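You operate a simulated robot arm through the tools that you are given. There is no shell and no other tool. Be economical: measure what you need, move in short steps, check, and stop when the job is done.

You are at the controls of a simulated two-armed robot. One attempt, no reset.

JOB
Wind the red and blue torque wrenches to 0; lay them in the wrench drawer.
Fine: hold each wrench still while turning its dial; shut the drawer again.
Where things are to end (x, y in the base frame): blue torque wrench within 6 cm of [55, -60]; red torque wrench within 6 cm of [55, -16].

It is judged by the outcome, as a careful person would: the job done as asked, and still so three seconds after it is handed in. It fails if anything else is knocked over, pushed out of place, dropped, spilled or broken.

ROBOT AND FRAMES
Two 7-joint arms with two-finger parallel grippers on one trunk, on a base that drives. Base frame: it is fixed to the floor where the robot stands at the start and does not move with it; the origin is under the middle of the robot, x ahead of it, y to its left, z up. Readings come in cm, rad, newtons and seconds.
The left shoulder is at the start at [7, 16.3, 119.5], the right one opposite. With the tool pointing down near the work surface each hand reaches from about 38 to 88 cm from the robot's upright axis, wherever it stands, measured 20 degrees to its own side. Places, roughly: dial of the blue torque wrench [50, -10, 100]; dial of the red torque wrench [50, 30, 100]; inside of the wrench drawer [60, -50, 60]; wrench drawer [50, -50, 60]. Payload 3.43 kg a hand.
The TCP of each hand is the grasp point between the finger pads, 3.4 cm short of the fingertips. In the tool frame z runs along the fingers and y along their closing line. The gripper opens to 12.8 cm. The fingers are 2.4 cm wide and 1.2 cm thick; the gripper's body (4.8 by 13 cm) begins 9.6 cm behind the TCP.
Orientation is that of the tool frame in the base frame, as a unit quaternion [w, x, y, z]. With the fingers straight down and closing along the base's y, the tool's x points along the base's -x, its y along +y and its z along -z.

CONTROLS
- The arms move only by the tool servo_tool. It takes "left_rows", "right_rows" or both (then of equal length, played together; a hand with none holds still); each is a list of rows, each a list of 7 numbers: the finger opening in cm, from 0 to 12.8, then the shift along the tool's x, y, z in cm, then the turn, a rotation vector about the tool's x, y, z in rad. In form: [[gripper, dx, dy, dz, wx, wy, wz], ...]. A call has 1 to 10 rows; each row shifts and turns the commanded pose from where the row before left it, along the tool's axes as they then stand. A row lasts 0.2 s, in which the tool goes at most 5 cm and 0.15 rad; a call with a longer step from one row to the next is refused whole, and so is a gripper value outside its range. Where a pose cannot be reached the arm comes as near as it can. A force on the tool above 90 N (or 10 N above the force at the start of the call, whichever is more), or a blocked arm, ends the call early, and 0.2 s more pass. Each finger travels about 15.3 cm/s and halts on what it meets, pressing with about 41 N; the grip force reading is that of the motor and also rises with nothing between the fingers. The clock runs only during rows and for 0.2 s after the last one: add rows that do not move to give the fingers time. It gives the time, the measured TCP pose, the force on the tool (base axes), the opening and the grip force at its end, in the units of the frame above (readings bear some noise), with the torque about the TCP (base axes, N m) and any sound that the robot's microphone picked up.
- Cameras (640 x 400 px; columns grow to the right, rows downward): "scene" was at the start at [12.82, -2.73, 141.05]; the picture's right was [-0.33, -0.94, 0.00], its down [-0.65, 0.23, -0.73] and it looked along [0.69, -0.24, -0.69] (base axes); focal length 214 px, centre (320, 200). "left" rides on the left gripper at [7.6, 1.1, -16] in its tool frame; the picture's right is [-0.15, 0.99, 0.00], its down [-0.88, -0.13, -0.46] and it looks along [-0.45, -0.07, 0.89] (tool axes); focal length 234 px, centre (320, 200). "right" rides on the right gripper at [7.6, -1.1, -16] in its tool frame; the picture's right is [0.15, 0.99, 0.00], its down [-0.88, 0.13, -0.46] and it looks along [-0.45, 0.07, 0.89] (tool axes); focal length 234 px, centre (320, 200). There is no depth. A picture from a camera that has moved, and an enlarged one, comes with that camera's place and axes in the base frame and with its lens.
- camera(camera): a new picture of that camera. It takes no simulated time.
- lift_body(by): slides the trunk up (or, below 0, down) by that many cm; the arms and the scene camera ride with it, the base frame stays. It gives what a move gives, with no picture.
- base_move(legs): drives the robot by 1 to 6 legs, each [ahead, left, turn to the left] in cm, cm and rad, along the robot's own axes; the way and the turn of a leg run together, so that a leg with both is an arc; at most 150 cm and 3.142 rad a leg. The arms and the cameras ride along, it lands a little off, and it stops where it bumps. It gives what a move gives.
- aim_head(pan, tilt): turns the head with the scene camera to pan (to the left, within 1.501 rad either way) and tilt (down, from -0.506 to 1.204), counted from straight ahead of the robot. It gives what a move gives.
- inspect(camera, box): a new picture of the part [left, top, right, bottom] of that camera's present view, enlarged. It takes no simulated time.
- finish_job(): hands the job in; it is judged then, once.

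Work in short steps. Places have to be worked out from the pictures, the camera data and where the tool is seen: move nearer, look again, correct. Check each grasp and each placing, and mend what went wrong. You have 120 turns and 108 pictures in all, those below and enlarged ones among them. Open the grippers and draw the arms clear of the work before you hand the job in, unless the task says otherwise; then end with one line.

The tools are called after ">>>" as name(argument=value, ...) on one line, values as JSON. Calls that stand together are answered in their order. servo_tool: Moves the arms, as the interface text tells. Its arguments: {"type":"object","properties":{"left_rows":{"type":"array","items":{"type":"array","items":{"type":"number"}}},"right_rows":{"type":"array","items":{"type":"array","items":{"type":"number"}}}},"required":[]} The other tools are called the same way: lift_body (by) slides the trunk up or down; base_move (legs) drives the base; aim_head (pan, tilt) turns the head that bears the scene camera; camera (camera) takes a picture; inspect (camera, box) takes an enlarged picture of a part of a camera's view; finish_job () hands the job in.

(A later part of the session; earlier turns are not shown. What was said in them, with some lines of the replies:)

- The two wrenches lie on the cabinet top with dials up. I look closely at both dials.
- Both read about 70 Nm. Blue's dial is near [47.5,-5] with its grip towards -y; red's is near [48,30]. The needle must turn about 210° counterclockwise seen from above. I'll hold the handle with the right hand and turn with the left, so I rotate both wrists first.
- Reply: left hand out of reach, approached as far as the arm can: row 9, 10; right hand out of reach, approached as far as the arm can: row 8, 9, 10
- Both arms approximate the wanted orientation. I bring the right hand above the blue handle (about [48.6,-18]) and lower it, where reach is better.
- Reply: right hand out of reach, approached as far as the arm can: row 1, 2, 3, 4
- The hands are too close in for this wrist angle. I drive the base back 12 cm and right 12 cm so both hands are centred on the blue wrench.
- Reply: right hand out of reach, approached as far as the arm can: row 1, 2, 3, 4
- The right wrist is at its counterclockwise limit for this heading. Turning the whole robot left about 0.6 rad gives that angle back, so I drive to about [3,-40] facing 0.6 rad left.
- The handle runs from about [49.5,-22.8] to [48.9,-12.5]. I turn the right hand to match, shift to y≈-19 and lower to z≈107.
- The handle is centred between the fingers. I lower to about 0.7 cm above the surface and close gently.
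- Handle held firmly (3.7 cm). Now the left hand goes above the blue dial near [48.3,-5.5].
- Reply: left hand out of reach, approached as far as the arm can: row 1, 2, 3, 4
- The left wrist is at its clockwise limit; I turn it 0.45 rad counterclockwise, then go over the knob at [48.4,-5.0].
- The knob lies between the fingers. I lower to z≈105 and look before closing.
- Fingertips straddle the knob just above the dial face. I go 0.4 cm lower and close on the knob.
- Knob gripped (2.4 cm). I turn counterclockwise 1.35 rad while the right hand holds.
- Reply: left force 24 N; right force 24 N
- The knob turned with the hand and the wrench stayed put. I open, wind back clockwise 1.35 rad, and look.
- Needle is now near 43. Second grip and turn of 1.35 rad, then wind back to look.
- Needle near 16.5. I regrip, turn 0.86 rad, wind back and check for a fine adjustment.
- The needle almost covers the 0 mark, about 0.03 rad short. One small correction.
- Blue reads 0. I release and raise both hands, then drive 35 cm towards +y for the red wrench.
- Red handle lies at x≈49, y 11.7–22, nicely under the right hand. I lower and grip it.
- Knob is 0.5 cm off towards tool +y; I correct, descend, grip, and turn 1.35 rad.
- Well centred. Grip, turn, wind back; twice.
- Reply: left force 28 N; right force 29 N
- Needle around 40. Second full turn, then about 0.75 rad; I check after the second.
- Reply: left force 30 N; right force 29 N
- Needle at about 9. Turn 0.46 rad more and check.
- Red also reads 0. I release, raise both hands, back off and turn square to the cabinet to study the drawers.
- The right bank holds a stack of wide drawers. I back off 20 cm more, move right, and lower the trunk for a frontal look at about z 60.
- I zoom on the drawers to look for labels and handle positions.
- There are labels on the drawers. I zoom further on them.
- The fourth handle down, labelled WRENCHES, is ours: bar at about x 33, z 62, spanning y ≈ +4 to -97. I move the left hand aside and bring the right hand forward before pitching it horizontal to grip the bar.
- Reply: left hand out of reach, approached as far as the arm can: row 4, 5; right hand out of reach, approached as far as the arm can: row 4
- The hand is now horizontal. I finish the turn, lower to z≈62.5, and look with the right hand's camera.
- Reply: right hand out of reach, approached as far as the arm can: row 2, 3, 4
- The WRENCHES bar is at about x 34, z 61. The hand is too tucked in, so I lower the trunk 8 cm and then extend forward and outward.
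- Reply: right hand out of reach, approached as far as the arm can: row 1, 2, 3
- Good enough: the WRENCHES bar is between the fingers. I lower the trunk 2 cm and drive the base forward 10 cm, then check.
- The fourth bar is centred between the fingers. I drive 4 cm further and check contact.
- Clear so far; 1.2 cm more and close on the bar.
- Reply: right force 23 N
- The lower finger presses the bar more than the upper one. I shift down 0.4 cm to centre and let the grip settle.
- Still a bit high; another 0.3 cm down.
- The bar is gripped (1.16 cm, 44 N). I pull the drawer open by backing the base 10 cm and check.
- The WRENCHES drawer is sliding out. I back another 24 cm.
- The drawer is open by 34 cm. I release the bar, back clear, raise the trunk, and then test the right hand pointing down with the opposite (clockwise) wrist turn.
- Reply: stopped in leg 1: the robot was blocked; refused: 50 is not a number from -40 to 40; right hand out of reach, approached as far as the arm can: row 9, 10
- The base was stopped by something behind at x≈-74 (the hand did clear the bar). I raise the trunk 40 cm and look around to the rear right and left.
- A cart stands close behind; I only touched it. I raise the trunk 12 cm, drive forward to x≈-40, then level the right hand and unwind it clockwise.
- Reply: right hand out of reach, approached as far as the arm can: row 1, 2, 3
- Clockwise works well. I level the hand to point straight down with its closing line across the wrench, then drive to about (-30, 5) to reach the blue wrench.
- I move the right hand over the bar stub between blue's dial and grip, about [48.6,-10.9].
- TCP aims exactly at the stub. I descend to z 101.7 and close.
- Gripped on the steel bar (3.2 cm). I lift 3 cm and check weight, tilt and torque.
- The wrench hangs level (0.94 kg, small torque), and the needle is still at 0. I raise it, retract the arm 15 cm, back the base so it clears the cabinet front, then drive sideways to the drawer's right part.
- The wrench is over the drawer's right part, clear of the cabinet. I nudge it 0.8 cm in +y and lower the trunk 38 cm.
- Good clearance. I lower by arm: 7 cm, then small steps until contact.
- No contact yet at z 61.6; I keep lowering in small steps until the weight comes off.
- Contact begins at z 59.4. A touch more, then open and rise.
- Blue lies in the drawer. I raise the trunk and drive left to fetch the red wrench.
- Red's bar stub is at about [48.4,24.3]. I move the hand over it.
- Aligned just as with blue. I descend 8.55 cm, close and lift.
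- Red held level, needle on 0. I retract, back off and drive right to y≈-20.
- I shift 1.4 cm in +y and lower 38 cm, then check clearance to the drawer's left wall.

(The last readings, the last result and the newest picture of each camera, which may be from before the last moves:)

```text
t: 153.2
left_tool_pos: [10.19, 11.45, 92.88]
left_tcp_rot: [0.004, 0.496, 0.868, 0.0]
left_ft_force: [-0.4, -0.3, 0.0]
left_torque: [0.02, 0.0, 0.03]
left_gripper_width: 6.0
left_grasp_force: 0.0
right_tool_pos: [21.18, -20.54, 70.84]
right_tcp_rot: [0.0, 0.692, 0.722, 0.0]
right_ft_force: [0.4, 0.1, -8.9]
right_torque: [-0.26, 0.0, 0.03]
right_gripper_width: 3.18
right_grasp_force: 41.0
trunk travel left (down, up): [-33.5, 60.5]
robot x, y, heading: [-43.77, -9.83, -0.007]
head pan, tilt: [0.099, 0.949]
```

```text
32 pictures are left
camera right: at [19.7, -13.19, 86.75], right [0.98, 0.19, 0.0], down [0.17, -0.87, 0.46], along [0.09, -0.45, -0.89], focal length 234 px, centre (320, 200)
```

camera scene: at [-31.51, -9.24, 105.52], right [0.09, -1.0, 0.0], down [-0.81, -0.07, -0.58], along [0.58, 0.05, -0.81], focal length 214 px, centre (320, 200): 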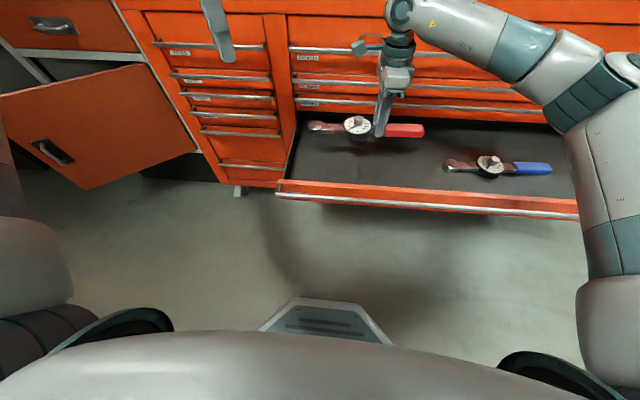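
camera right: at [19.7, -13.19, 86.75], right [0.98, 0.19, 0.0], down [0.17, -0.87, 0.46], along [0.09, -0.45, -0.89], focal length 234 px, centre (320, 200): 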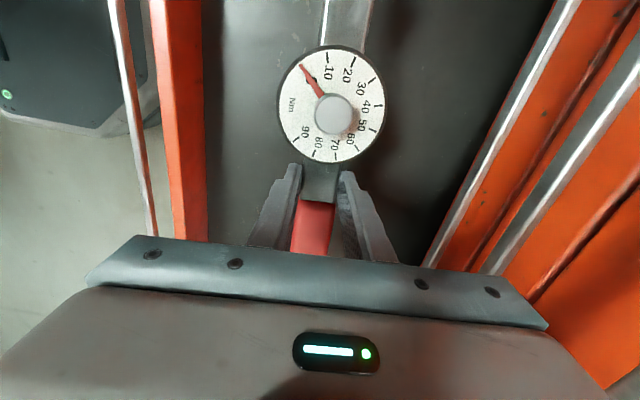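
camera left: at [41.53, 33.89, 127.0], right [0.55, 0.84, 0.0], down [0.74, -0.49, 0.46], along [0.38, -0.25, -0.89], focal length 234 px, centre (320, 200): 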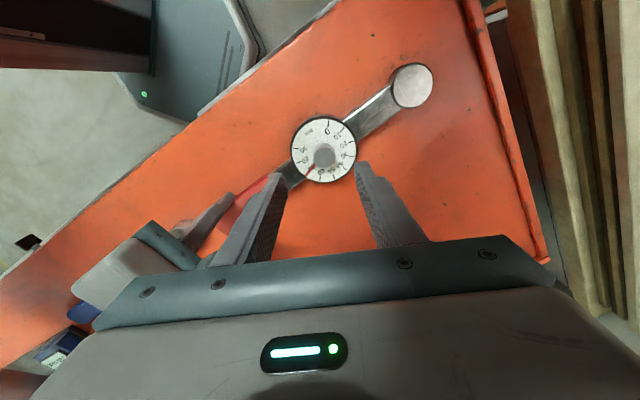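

The red head end clears the left wall by ~5 cm. I lower to just above the floor, then slowly to contact.

>>> servo_tool(right_rows=[[0.5, 0, 0, 1.2, 0, 0, 0], [0.5, 0, 0, 1.2, 0, 0, 0], [0.5, 0, 0, 1.2, 0, 0, 0], [0.5, 0, 0, 1.2, 0, 0, 0], [0.5, 0, 0, 1.2, 0, 0, 0], [0.5, 0, 0, 1.2, 0, 0, 0], [0.5, 0, 0, 1.2, 0, 0, 0], [0.5, 0, 0, 1, 0, 0, 0], [0.5, 0, 0, 0.8, 0, 0, 0]])

>>> servo_tool(right_rows=[[0.5, 0, 0, 0.3, 0, 0, 0], [0.5, 0, 0, 0.3, 0, 0, 0], [0.5, 0, 0, 0.3, 0, 0, 0], [0.5, 0, 0, 0.2, 0, 0, 0], [0.5, 0, 0, 0, 0, 0, 0]])

```text
t: 155.2
left_tool_pos: [10.12, 11.34, 93.02]
left_tcp_rot: [0.004, 0.497, 0.868, 0.0]
left_ft_force: [-0.3, -0.2, -0.2]
left_torque: [0.02, 0.0, 0.01]
left_gripper_width: 6.0
left_grasp_force: 0.0
right_tool_pos: [21.19, -20.71, 60.5]
right_tcp_rot: [0.0, 0.692, 0.722, 0.0]
right_ft_force: [0.0, 0.1, -9.7]
right_torque: [-0.29, -0.02, 0.0]
right_gripper_width: 3.17
right_grasp_force: 40.4
trunk travel left (down, up): [-33.5, 60.5]
robot x, y, heading: [-43.91, -9.94, -0.006]
head pan, tilt: [0.099, 0.949]
```

```text
t: 156.4
left_tool_pos: [10.07, 11.46, 92.97]
left_tcp_rot: [0.005, 0.496, 0.868, -0.001]
left_ft_force: [-0.4, 0.0, -0.2]
left_torque: [0.02, 0.0, 0.04]
left_gripper_width: 5.97
left_grasp_force: 0.0
right_tool_pos: [21.16, -20.68, 59.51]
right_tcp_rot: [0.0, 0.693, 0.721, -0.001]
right_ft_force: [0.9, 0.2, -4.4]
right_torque: [0.34, -0.02, -0.09]
right_gripper_width: 3.18
right_grasp_force: 40.9
trunk travel left (down, up): [-33.5, 60.5]
robot x, y, heading: [-43.68, -9.77, -0.005]
head pan, tilt: [0.099, 0.949]
```

Touching down. A last 0.1 cm, then open and rise.

>>> servo_tool(right_rows=[[0.5, 0, 0, 0.12, 0, 0, 0], [4.5, 0, 0, 0, 0, 0, 0], [6.5, 0, 0, 0, 0, 0, 0], [6.5, 0, 0, -2, 0, 0, 0], [6.5, 0, 0, -3, 0, 0, 0], [6.5, 0, 0, -4, 0, 0, 0], [6.5, 0, 0, -4, 0, 0, 0]])

>>> lift_body(by=8)

>>> camera(camera="scene")

>>> camera(camera="right")

```text
t: 158.0
left_tool_pos: [9.98, 11.45, 93.0]
left_tcp_rot: [0.004, 0.496, 0.868, -0.001]
left_ft_force: [-0.2, 0.5, 0.3]
left_torque: [0.02, -0.05, -0.04]
left_gripper_width: 6.0
left_grasp_force: 0.0
right_tool_pos: [21.01, -20.48, 72.37]
right_tcp_rot: [0.001, 0.692, 0.722, 0.001]
right_ft_force: [-0.3, -0.4, 0.6]
right_torque: [0.01, 0.0, -0.01]
right_gripper_width: 6.48
right_grasp_force: 0.1
trunk travel left (down, up): [-33.5, 60.5]
robot x, y, heading: [-44.42, -10.0, -0.008]
head pan, tilt: [0.099, 0.949]
```

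```text
t: 159.2
left_tool_pos: [10.17, 11.46, 100.89]
left_tcp_rot: [0.005, 0.496, 0.868, 0.0]
left_ft_force: [0.4, -0.9, 0.8]
left_torque: [0.01, 0.03, -0.02]
left_gripper_width: 6.01
left_grasp_force: 0.0
right_tool_pos: [21.13, -20.58, 80.29]
right_tcp_rot: [0.0, 0.692, 0.722, 0.0]
right_ft_force: [0.5, 0.5, 0.7]
right_torque: [0.03, 0.04, -0.03]
right_gripper_width: 6.5
right_grasp_force: 0.0
trunk travel left (down, up): [-41.5, 52.5]
robot x, y, heading: [-43.7, -9.77, -0.008]
head pan, tilt: [0.099, 0.949]
```

```text
31 pictures are left
camera scene: at [-31.56, -9.22, 113.52], right [0.09, -1.0, 0.0], down [-0.81, -0.08, -0.58], along [0.58, 0.05, -0.81], focal length 214 px, centre (320, 200)
```

scene: 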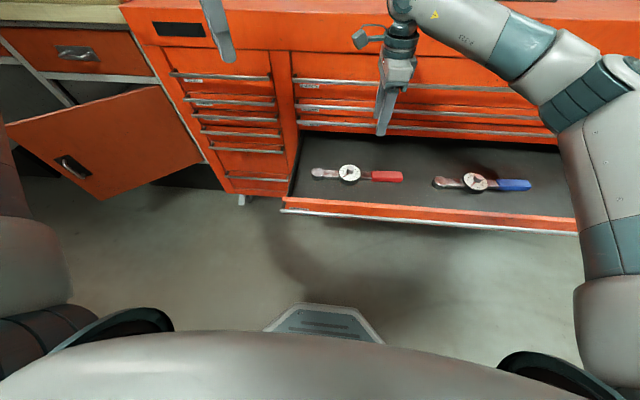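

```text
30 pictures are left
camera right: at [19.66, -13.14, 96.31], right [0.98, 0.19, 0.0], down [0.17, -0.87, 0.46], along [0.09, -0.45, -0.89], focal length 234 px, centre (320, 200)
```

right: 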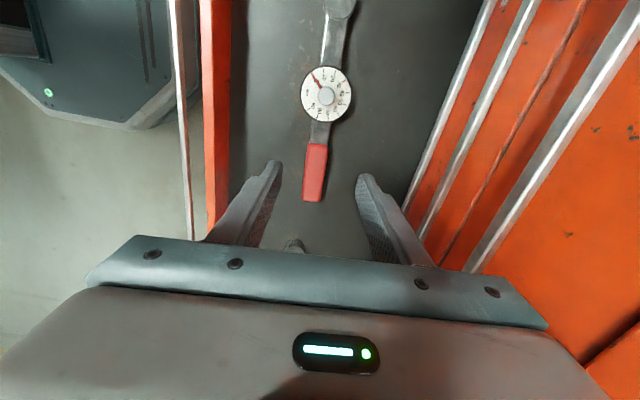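

Both wrenches are laid. To shut the drawer I'll push its front with the closed right fingertips pointing forward: first back off and centre on the drawer, then pitch the hand.

>>> base_move(legs=[[-24, 0, 0], [0, -26, 0]])

>>> servo_tool(right_rows=[[3, 0, 0, 0, -0.15, 0, 0], [0, 0, 0, 0, -0.15, 0, 0], [0, 0, 0, 0, -0.15, 0, 0], [0, 0, 0, 0, -0.15, 0, 0], [0, 0, 0, 0, -0.15, 0, 0], [0, 0, 0, 0, -0.15, 0, 0], [0, 0, 0, 0, -0.15, 0, 0], [0, 0, 0, 0, -0.15, 0, 0], [0, 0, 0, 0, -0.15, 0, 0], [0, 0, 0, 0, -0.15, 0, 0]])

>>> camera(camera="scene")

```text
t: 162.4
left_tool_pos: [-14.33, -14.57, 100.97]
left_tcp_rot: [0.004, 0.496, 0.869, 0.0]
left_ft_force: [-0.1, 0.1, 0.0]
left_torque: [0.02, -0.03, 0.0]
left_gripper_width: 6.02
left_grasp_force: 0.0
right_tool_pos: [-3.15, -46.46, 80.26]
right_tcp_rot: [0.0, 0.69, 0.724, 0.0]
right_ft_force: [-0.7, -0.6, -0.2]
right_torque: [0.01, -0.03, 0.02]
right_gripper_width: 6.49
right_grasp_force: 0.1
trunk travel left (down, up): [-41.5, 52.5]
robot x, y, heading: [-68.38, -36.29, -0.003]
head pan, tilt: [0.099, 0.949]
```

```text
t: 164.7
left_tool_pos: [-14.25, -14.6, 100.87]
left_tcp_rot: [0.005, 0.495, 0.869, -0.001]
left_ft_force: [0.1, 0.6, -0.8]
left_torque: [-0.01, 0.02, 0.01]
left_gripper_width: 6.0
left_grasp_force: 0.2
right_tool_pos: [-3.2, -46.53, 80.32]
right_tcp_rot: [0.405, 0.559, 0.586, 0.424]
right_ft_force: [1.5, 0.1, -0.3]
right_torque: [-0.01, 0.01, -0.03]
right_gripper_width: 0.0
right_grasp_force: 32.7
right hand out of reach, approached as far as the arm can: row 9, 10
trunk travel left (down, up): [-41.5, 52.5]
robot x, y, heading: [-67.93, -35.84, -0.007]
head pan, tilt: [0.099, 0.949]
```

```text
29 pictures are left
camera scene: at [-55.85, -35.26, 113.52], right [0.09, -1.0, 0.0], down [-0.81, -0.08, -0.58], along [0.58, 0.06, -0.81], focal length 214 px, centre (320, 200)
```

scene: 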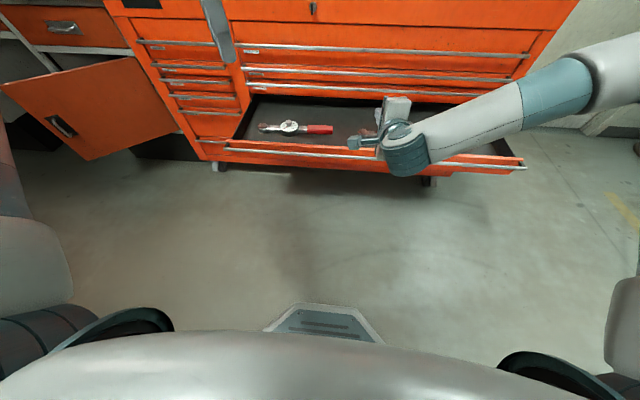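

The hand points forward, 18° down. I back 4 cm, lower the trunk 26 cm, then bring the hand up in front of the bar while completing the pitch.

>>> base_move(legs=[[-4.2, 0, 0]])

>>> lift_body(by=-26)

>>> servo_tool(right_rows=[[0, 0, 2.2, -0.8, 0, 0, 0], [0, 0, 2.2, -0.7, 0, 0, 0], [0, 0, 2.2, -0.7, 0, 0, 0], [0, 0, 0, 0, -0.1, 0, 0], [0, 0, 0, 0, -0.1, 0, 0], [0, 0, 0, 0, -0.1, 0, 0]])

>>> camera(camera="right")

>>> camera(camera="scene")

```text
t: 165.5
left_tool_pos: [-18.68, -14.53, 101.05]
left_tcp_rot: [0.005, 0.496, 0.868, 0.0]
left_ft_force: [0.2, 0.0, -0.6]
left_torque: [0.02, -0.05, 0.04]
left_gripper_width: 5.99
left_grasp_force: 0.0
right_tool_pos: [-7.57, -46.47, 80.45]
right_tcp_rot: [0.405, 0.561, 0.586, 0.423]
right_ft_force: [0.4, 0.6, 0.2]
right_torque: [0.03, 0.01, 0.0]
right_gripper_width: 0.0
right_grasp_force: 33.0
trunk travel left (down, up): [-41.5, 52.5]
robot x, y, heading: [-72.29, -35.8, -0.007]
head pan, tilt: [0.099, 0.949]
```

```text
t: 168.2
left_tool_pos: [-18.49, -14.42, 74.96]
left_tcp_rot: [0.003, 0.496, 0.869, -0.001]
left_ft_force: [-0.1, 0.2, 0.0]
left_torque: [-0.05, -0.02, -0.01]
left_gripper_width: 6.02
left_grasp_force: 0.0
right_tool_pos: [-7.41, -46.37, 54.42]
right_tcp_rot: [0.405, 0.56, 0.586, 0.423]
right_ft_force: [0.5, 0.5, 0.5]
right_torque: [-0.01, 0.0, 0.01]
right_gripper_width: 0.03
right_grasp_force: 33.0
trunk travel left (down, up): [-15.5, 78.5]
robot x, y, heading: [-72.2, -35.67, -0.004]
head pan, tilt: [0.099, 0.949]
```

```text
t: 169.6
left_tool_pos: [-18.28, -14.64, 74.94]
left_tcp_rot: [0.004, 0.496, 0.868, -0.001]
left_ft_force: [0.9, 0.2, -0.4]
left_torque: [-0.01, 0.04, 0.0]
left_gripper_width: 6.04
left_grasp_force: 0.0
right_tool_pos: [-8.09, -44.79, 62.27]
right_tcp_rot: [0.486, 0.498, 0.516, 0.5]
right_ft_force: [0.7, 0.5, 0.1]
right_torque: [-0.01, -0.03, 0.03]
right_gripper_width: 0.0
right_grasp_force: 32.3
right hand out of reach, approached as far as the arm can: row 6
trunk travel left (down, up): [-15.5, 78.5]
robot x, y, heading: [-72.1, -36.25, -0.004]
head pan, tilt: [0.099, 0.949]
```

```text
28 pictures are left
camera right: at [-24.22, -37.85, 61.56], right [0.02, 0.15, 0.99], down [-0.42, -0.89, 0.14], along [0.91, -0.42, 0.04], focal length 234 px, centre (320, 200)
```

right: 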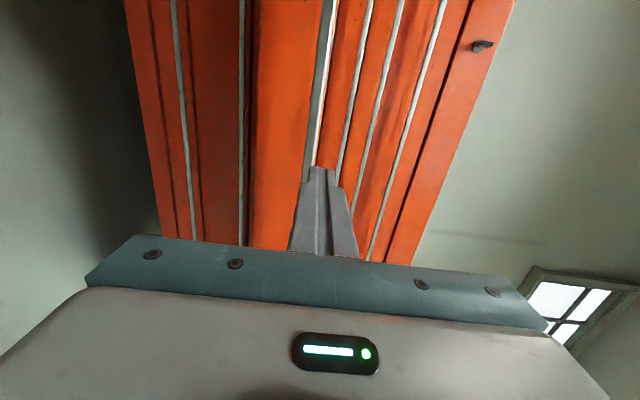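

```text
27 pictures are left
camera scene: at [-60.0, -35.25, 87.51], right [0.09, -1.0, 0.0], down [-0.81, -0.08, -0.58], along [0.58, 0.05, -0.81], focal length 214 px, centre (320, 200)
```

scene: 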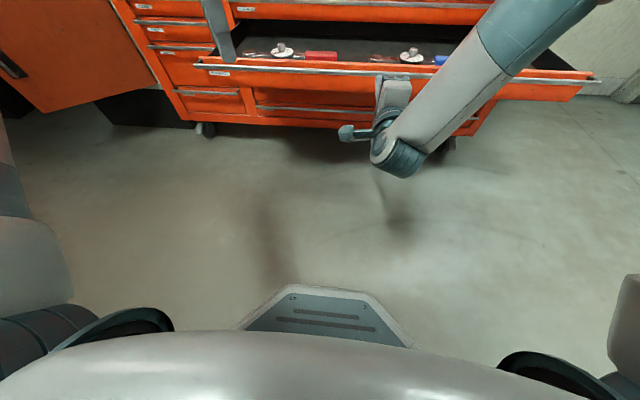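

Hand is level in front of the bar. I open it, lower 1.4 cm to bar height (z≈60.9), advance 6.4 cm and grip the bar so I control the closing.

>>> servo_tool(right_rows=[[4.5, 0, 0, 0, 0, 0, 0], [4.5, 0, 0, 0, 0, 0, 0]])

>>> lift_body(by=-1.4)

>>> base_move(legs=[[4, 0, 0]])

>>> inspect(camera="right", box=[220, 100, 420, 225])

```text
t: 170.2
left_tool_pos: [-18.48, -14.45, 74.99]
left_tcp_rot: [0.005, 0.495, 0.869, -0.001]
left_ft_force: [0.0, -0.2, 0.4]
left_torque: [-0.04, -0.04, 0.02]
left_gripper_width: 5.99
left_grasp_force: 0.2
right_tool_pos: [-8.13, -44.71, 62.39]
right_tcp_rot: [0.485, 0.498, 0.515, 0.502]
right_ft_force: [-0.7, -1.1, 0.7]
right_torque: [0.02, -0.01, 0.02]
right_gripper_width: 4.5
right_grasp_force: 0.1
trunk travel left (down, up): [-15.5, 78.5]
robot x, y, heading: [-72.54, -36.13, -0.007]
head pan, tilt: [0.099, 0.949]
```

```text
t: 170.8
left_tool_pos: [-18.43, -14.56, 73.67]
left_tcp_rot: [0.004, 0.496, 0.868, 0.0]
left_ft_force: [0.3, 0.6, 0.4]
left_torque: [-0.03, -0.02, 0.0]
left_gripper_width: 6.0
left_grasp_force: 0.0
right_tool_pos: [-8.1, -44.65, 61.01]
right_tcp_rot: [0.485, 0.498, 0.515, 0.501]
right_ft_force: [-0.5, -0.3, -0.1]
right_torque: [0.01, 0.03, 0.0]
right_gripper_width: 4.49
right_grasp_force: 0.0
trunk travel left (down, up): [-14.1, 79.9]
robot x, y, heading: [-72.7, -36.07, -0.006]
head pan, tilt: [0.099, 0.949]
```

```text
t: 171.7
left_tool_pos: [-14.41, -14.57, 73.53]
left_tcp_rot: [0.005, 0.496, 0.868, -0.001]
left_ft_force: [0.4, -1.0, -0.3]
left_torque: [0.01, -0.01, -0.02]
left_gripper_width: 5.99
left_grasp_force: 0.1
right_tool_pos: [-3.95, -44.66, 60.9]
right_tcp_rot: [0.485, 0.498, 0.515, 0.502]
right_ft_force: [0.4, -0.3, 0.4]
right_torque: [0.0, 0.03, 0.02]
right_gripper_width: 4.5
right_grasp_force: 0.1
trunk travel left (down, up): [-14.1, 79.9]
robot x, y, heading: [-68.26, -35.96, -0.003]
head pan, tilt: [0.099, 0.949]
```

```text
3.20 times, centred on (320, 162) of right
camera zoom: at [-20.19, -37.77, 60.17], right [0.02, 0.15, 0.99], down [-0.42, -0.9, 0.14], along [0.91, -0.42, 0.04], focal length 749 px, centre (320, 320)
```

zoom: 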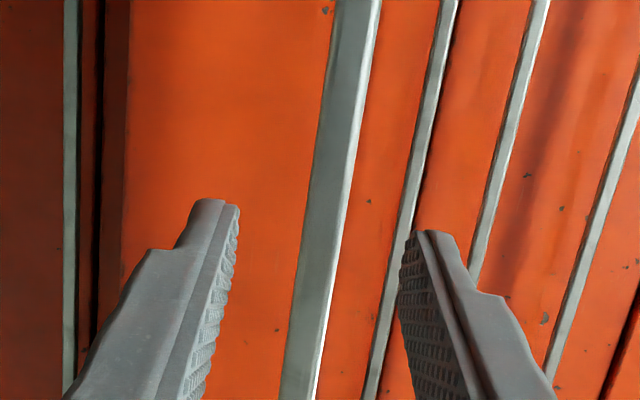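

Bar centred between the fingers. Advance 2.3 cm and grip.

>>> base_move(legs=[[2.3, 0, 0]])

>>> servo_tool(right_rows=[[3, 0, 0, 0, 0, 0, 0], [1, 0, 0, 0, 0, 0, 0], [0.3, 0, 0, 0, 0, 0, 0], [0.3, 0, 0, 0, 0, 0, 0]])

```text
t: 172.5
left_tool_pos: [-11.98, -14.56, 73.45]
left_tcp_rot: [0.005, 0.495, 0.869, -0.002]
left_ft_force: [0.1, -0.7, -0.5]
left_torque: [-0.03, 0.01, 0.02]
left_gripper_width: 5.98
left_grasp_force: 0.1
right_tool_pos: [-1.79, -44.69, 60.8]
right_tcp_rot: [0.485, 0.498, 0.515, 0.501]
right_ft_force: [-0.5, -0.1, -0.1]
right_torque: [0.01, -0.06, -0.01]
right_gripper_width: 4.51
right_grasp_force: 0.0
trunk travel left (down, up): [-14.1, 79.9]
robot x, y, heading: [-66.15, -35.87, -0.005]
head pan, tilt: [0.099, 0.949]
```

```text
t: 173.5
left_tool_pos: [-12.13, -14.6, 73.63]
left_tcp_rot: [0.005, 0.496, 0.868, 0.0]
left_ft_force: [-0.5, 0.3, 1.3]
left_torque: [0.0, 0.04, 0.0]
left_gripper_width: 6.0
left_grasp_force: 0.1
right_tool_pos: [-1.85, -44.8, 60.88]
right_tcp_rot: [0.485, 0.498, 0.514, 0.502]
right_ft_force: [0.7, 0.3, -1.3]
right_torque: [1.11, -0.38, -0.01]
right_gripper_width: 1.17
right_grasp_force: 45.2
trunk travel left (down, up): [-14.1, 79.9]
robot x, y, heading: [-65.73, -36.16, -0.008]
head pan, tilt: [0.099, 0.949]
```

Gripped. I push the drawer in 15 cm and check that the dials pass under the cabinet.

>>> base_move(legs=[[15, 0, 0]])

>>> camera(camera="scene")

```text
t: 174.9
left_tool_pos: [2.87, -14.59, 73.64]
left_tcp_rot: [0.005, 0.495, 0.869, -0.001]
left_ft_force: [-0.7, 0.3, -0.2]
left_torque: [-0.02, 0.03, -0.01]
left_gripper_width: 6.01
left_grasp_force: 0.0
right_tool_pos: [13.29, -44.7, 60.97]
right_tcp_rot: [0.484, 0.497, 0.516, 0.502]
right_ft_force: [0.7, 4.5, -0.3]
right_torque: [1.09, -0.39, -0.12]
right_gripper_width: 1.17
right_grasp_force: 44.6
trunk travel left (down, up): [-14.1, 79.9]
robot x, y, heading: [-50.92, -35.8, -0.004]
head pan, tilt: [0.099, 0.949]
```

```text
25 pictures are left
camera scene: at [-38.73, -35.29, 86.13], right [0.1, -1.0, 0.0], down [-0.81, -0.08, -0.58], along [0.58, 0.06, -0.81], focal length 214 px, centre (320, 200)
```

scene: 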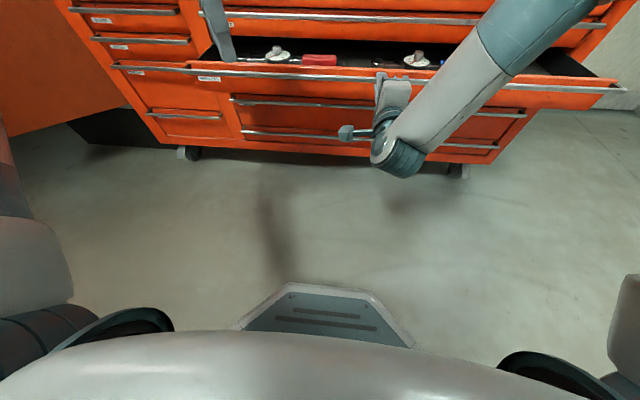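

Wrenches ride along in place. Another 15 cm.

>>> base_move(legs=[[15, 0, 0]])

>>> camera(camera="scene")

```text
t: 176.3
left_tool_pos: [18.19, -14.51, 73.61]
left_tcp_rot: [0.005, 0.496, 0.868, -0.001]
left_ft_force: [-0.3, 0.8, -0.4]
left_torque: [-0.02, -0.02, -0.02]
left_gripper_width: 6.02
left_grasp_force: 0.1
right_tool_pos: [28.54, -44.77, 60.93]
right_tcp_rot: [0.485, 0.498, 0.515, 0.502]
right_ft_force: [0.8, 2.6, -2.2]
right_torque: [1.08, -0.35, -0.18]
right_gripper_width: 1.19
right_grasp_force: 44.9
trunk travel left (down, up): [-14.1, 79.9]
robot x, y, heading: [-35.65, -36.28, -0.003]
head pan, tilt: [0.099, 0.949]
```

```text
24 pictures are left
camera scene: at [-23.48, -35.35, 86.13], right [0.1, -1.0, 0.0], down [-0.81, -0.08, -0.58], along [0.58, 0.06, -0.81], focal length 214 px, centre (320, 200)
```

scene: 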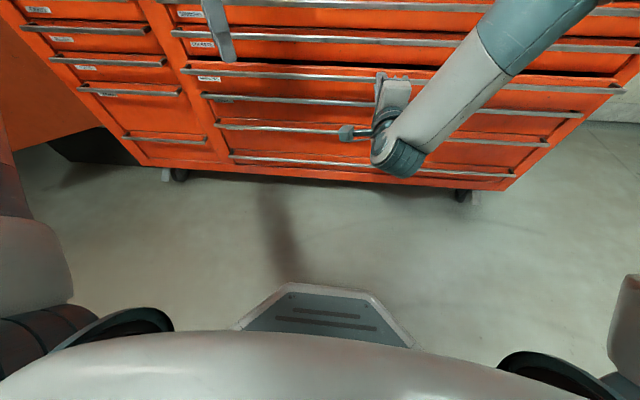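

About 3.5 cm remain. I push 3.4 cm more and then press lightly with the arm.

>>> base_move(legs=[[3.4, 0, 0]])

>>> servo_tool(right_rows=[[0.3, 0, 0, 0.2, 0, 0, 0], [0.3, 0, 0, 0.2, 0, 0, 0], [0.3, 0, 0, 0, 0, 0, 0]])

>>> camera(camera="scene")

>>> inspect(camera="right", box=[200, 0, 440, 150])

```text
t: 177.1
left_tool_pos: [21.39, -14.58, 73.61]
left_tcp_rot: [0.005, 0.496, 0.869, -0.001]
left_ft_force: [-0.1, 0.0, -0.2]
left_torque: [0.03, 0.04, 0.0]
left_gripper_width: 6.0
left_grasp_force: 0.0
right_tool_pos: [31.69, -44.67, 60.89]
right_tcp_rot: [0.485, 0.497, 0.516, 0.502]
right_ft_force: [-17.7, 2.3, -6.4]
right_torque: [1.11, -0.26, 0.59]
right_gripper_width: 1.17
right_grasp_force: 45.0
trunk travel left (down, up): [-14.1, 79.9]
robot x, y, heading: [-32.22, -36.01, -0.001]
head pan, tilt: [0.099, 0.949]
```

```text
t: 177.9
left_tool_pos: [21.16, -14.69, 73.74]
left_tcp_rot: [0.005, 0.496, 0.868, 0.0]
left_ft_force: [0.4, 0.0, 0.8]
left_torque: [-0.02, -0.01, 0.01]
left_gripper_width: 5.98
left_grasp_force: 0.0
right_tool_pos: [31.87, -44.64, 60.87]
right_tcp_rot: [0.484, 0.498, 0.516, 0.501]
right_ft_force: [-42.5, -3.4, -4.9]
right_torque: [1.1, -0.2, -0.11]
right_gripper_width: 1.19
right_grasp_force: 45.4
trunk travel left (down, up): [-14.1, 79.9]
robot x, y, heading: [-32.93, -35.82, -0.003]
head pan, tilt: [0.099, 0.949]
```

```text
23 pictures are left
camera scene: at [-20.4, -35.41, 86.15], right [0.1, -1.0, 0.0], down [-0.81, -0.08, -0.58], along [0.58, 0.06, -0.81], focal length 214 px, centre (320, 200)
```

scene: 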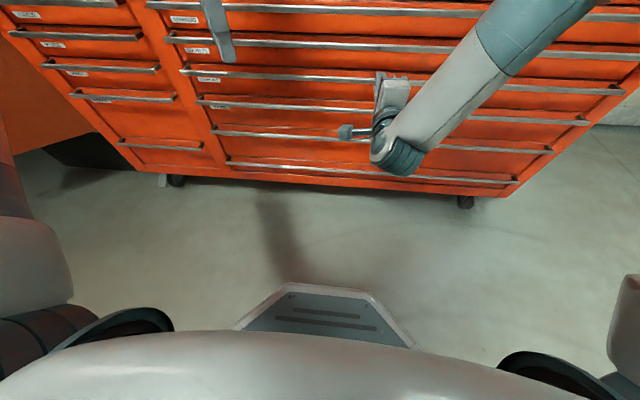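

```text
2.67 times, centred on (320, 75) of right
camera zoom: at [15.75, -37.8, 60.24], right [0.02, 0.15, 0.99], down [-0.42, -0.9, 0.14], along [0.91, -0.42, 0.04], focal length 624 px, centre (320, 533)
```

zoom: 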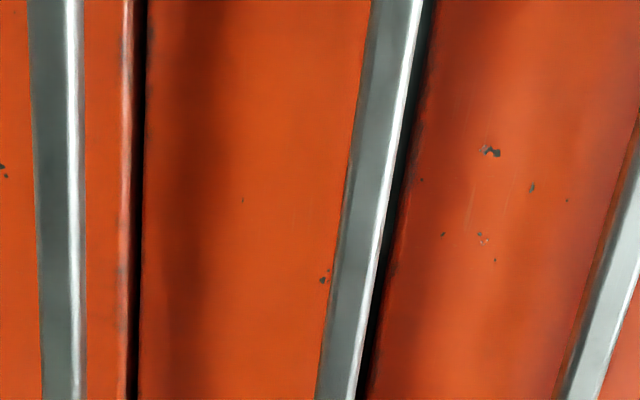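

The drawer hit its end stop flush with the others. I ease the push, open the hand and back away.

>>> servo_tool(right_rows=[[0.3, 0, 0, -0.25, 0, 0, 0], [4.5, 0, 0, 0, 0, 0, 0], [4.5, 0, 0, 0, 0, 0, 0]])

>>> base_move(legs=[[-22, 0, 0]])

>>> aim_head(pan=-0.05, tilt=0.5)

>>> camera(camera="scene")

```text
t: 178.7
left_tool_pos: [21.41, -14.63, 73.67]
left_tcp_rot: [0.004, 0.496, 0.869, -0.001]
left_ft_force: [-0.4, -0.6, -0.3]
left_torque: [-0.01, 0.0, -0.01]
left_gripper_width: 5.98
left_grasp_force: 0.0
right_tool_pos: [32.03, -44.72, 60.94]
right_tcp_rot: [0.484, 0.498, 0.515, 0.501]
right_ft_force: [-0.3, -0.6, 0.5]
right_torque: [-0.03, 0.03, 0.0]
right_gripper_width: 4.52
right_grasp_force: 0.2
trunk travel left (down, up): [-14.1, 79.9]
robot x, y, heading: [-31.94, -36.12, -0.002]
head pan, tilt: [0.099, 0.949]
```

```text
t: 180.4
left_tool_pos: [-0.54, -14.68, 73.58]
left_tcp_rot: [0.005, 0.496, 0.868, -0.001]
left_ft_force: [-0.1, -0.3, 0.5]
left_torque: [0.0, 0.01, 0.05]
left_gripper_width: 5.99
left_grasp_force: 0.1
right_tool_pos: [10.0, -44.61, 60.78]
right_tcp_rot: [0.484, 0.498, 0.516, 0.502]
right_ft_force: [-0.2, -0.6, -0.5]
right_torque: [0.0, 0.0, 0.0]
right_gripper_width: 4.51
right_grasp_force: 0.0
trunk travel left (down, up): [-14.1, 79.9]
robot x, y, heading: [-54.15, -36.36, -0.005]
head pan, tilt: [0.099, 0.949]
```

```text
t: 181.3
left_tool_pos: [-0.54, -14.62, 73.66]
left_tcp_rot: [0.005, 0.496, 0.868, -0.001]
left_ft_force: [0.3, 0.3, 0.5]
left_torque: [0.0, 0.0, 0.0]
left_gripper_width: 6.0
left_grasp_force: 0.1
right_tool_pos: [9.98, -44.58, 60.9]
right_tcp_rot: [0.484, 0.498, 0.517, 0.501]
right_ft_force: [-0.2, 0.0, 0.2]
right_torque: [0.0, 0.01, -0.01]
right_gripper_width: 4.52
right_grasp_force: 0.1
trunk travel left (down, up): [-14.1, 79.9]
robot x, y, heading: [-54.46, -36.16, -0.008]
head pan, tilt: [-0.051, 0.499]
```

```text
21 pictures are left
camera scene: at [-40.33, -36.46, 89.87], right [-0.05, -1.0, 0.0], down [-0.48, 0.03, -0.88], along [0.88, -0.05, -0.48], focal length 214 px, centre (320, 200)
```

scene: 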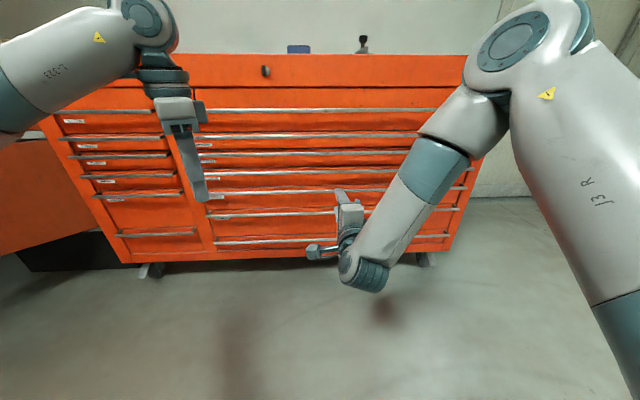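

All drawers are flush, both hands are open and clear of the cabinet, and both wrenches sit inside at 0. I hand the job in.

>>> finish_job()

```text
The job is handed in.
```

The red and blue torque wrenches are both wound to 0 and lying in the WRENCHES drawer, and the drawer is shut. By my estimate both are within 6 cm of their targets. I put them down about 34 cm forward of the targets to allow for the open drawer, and did not look inside after closing it. Once, while backing up, the base was stopped by something behind the robot. I saw nothing knocked over, but could not see directly behind.
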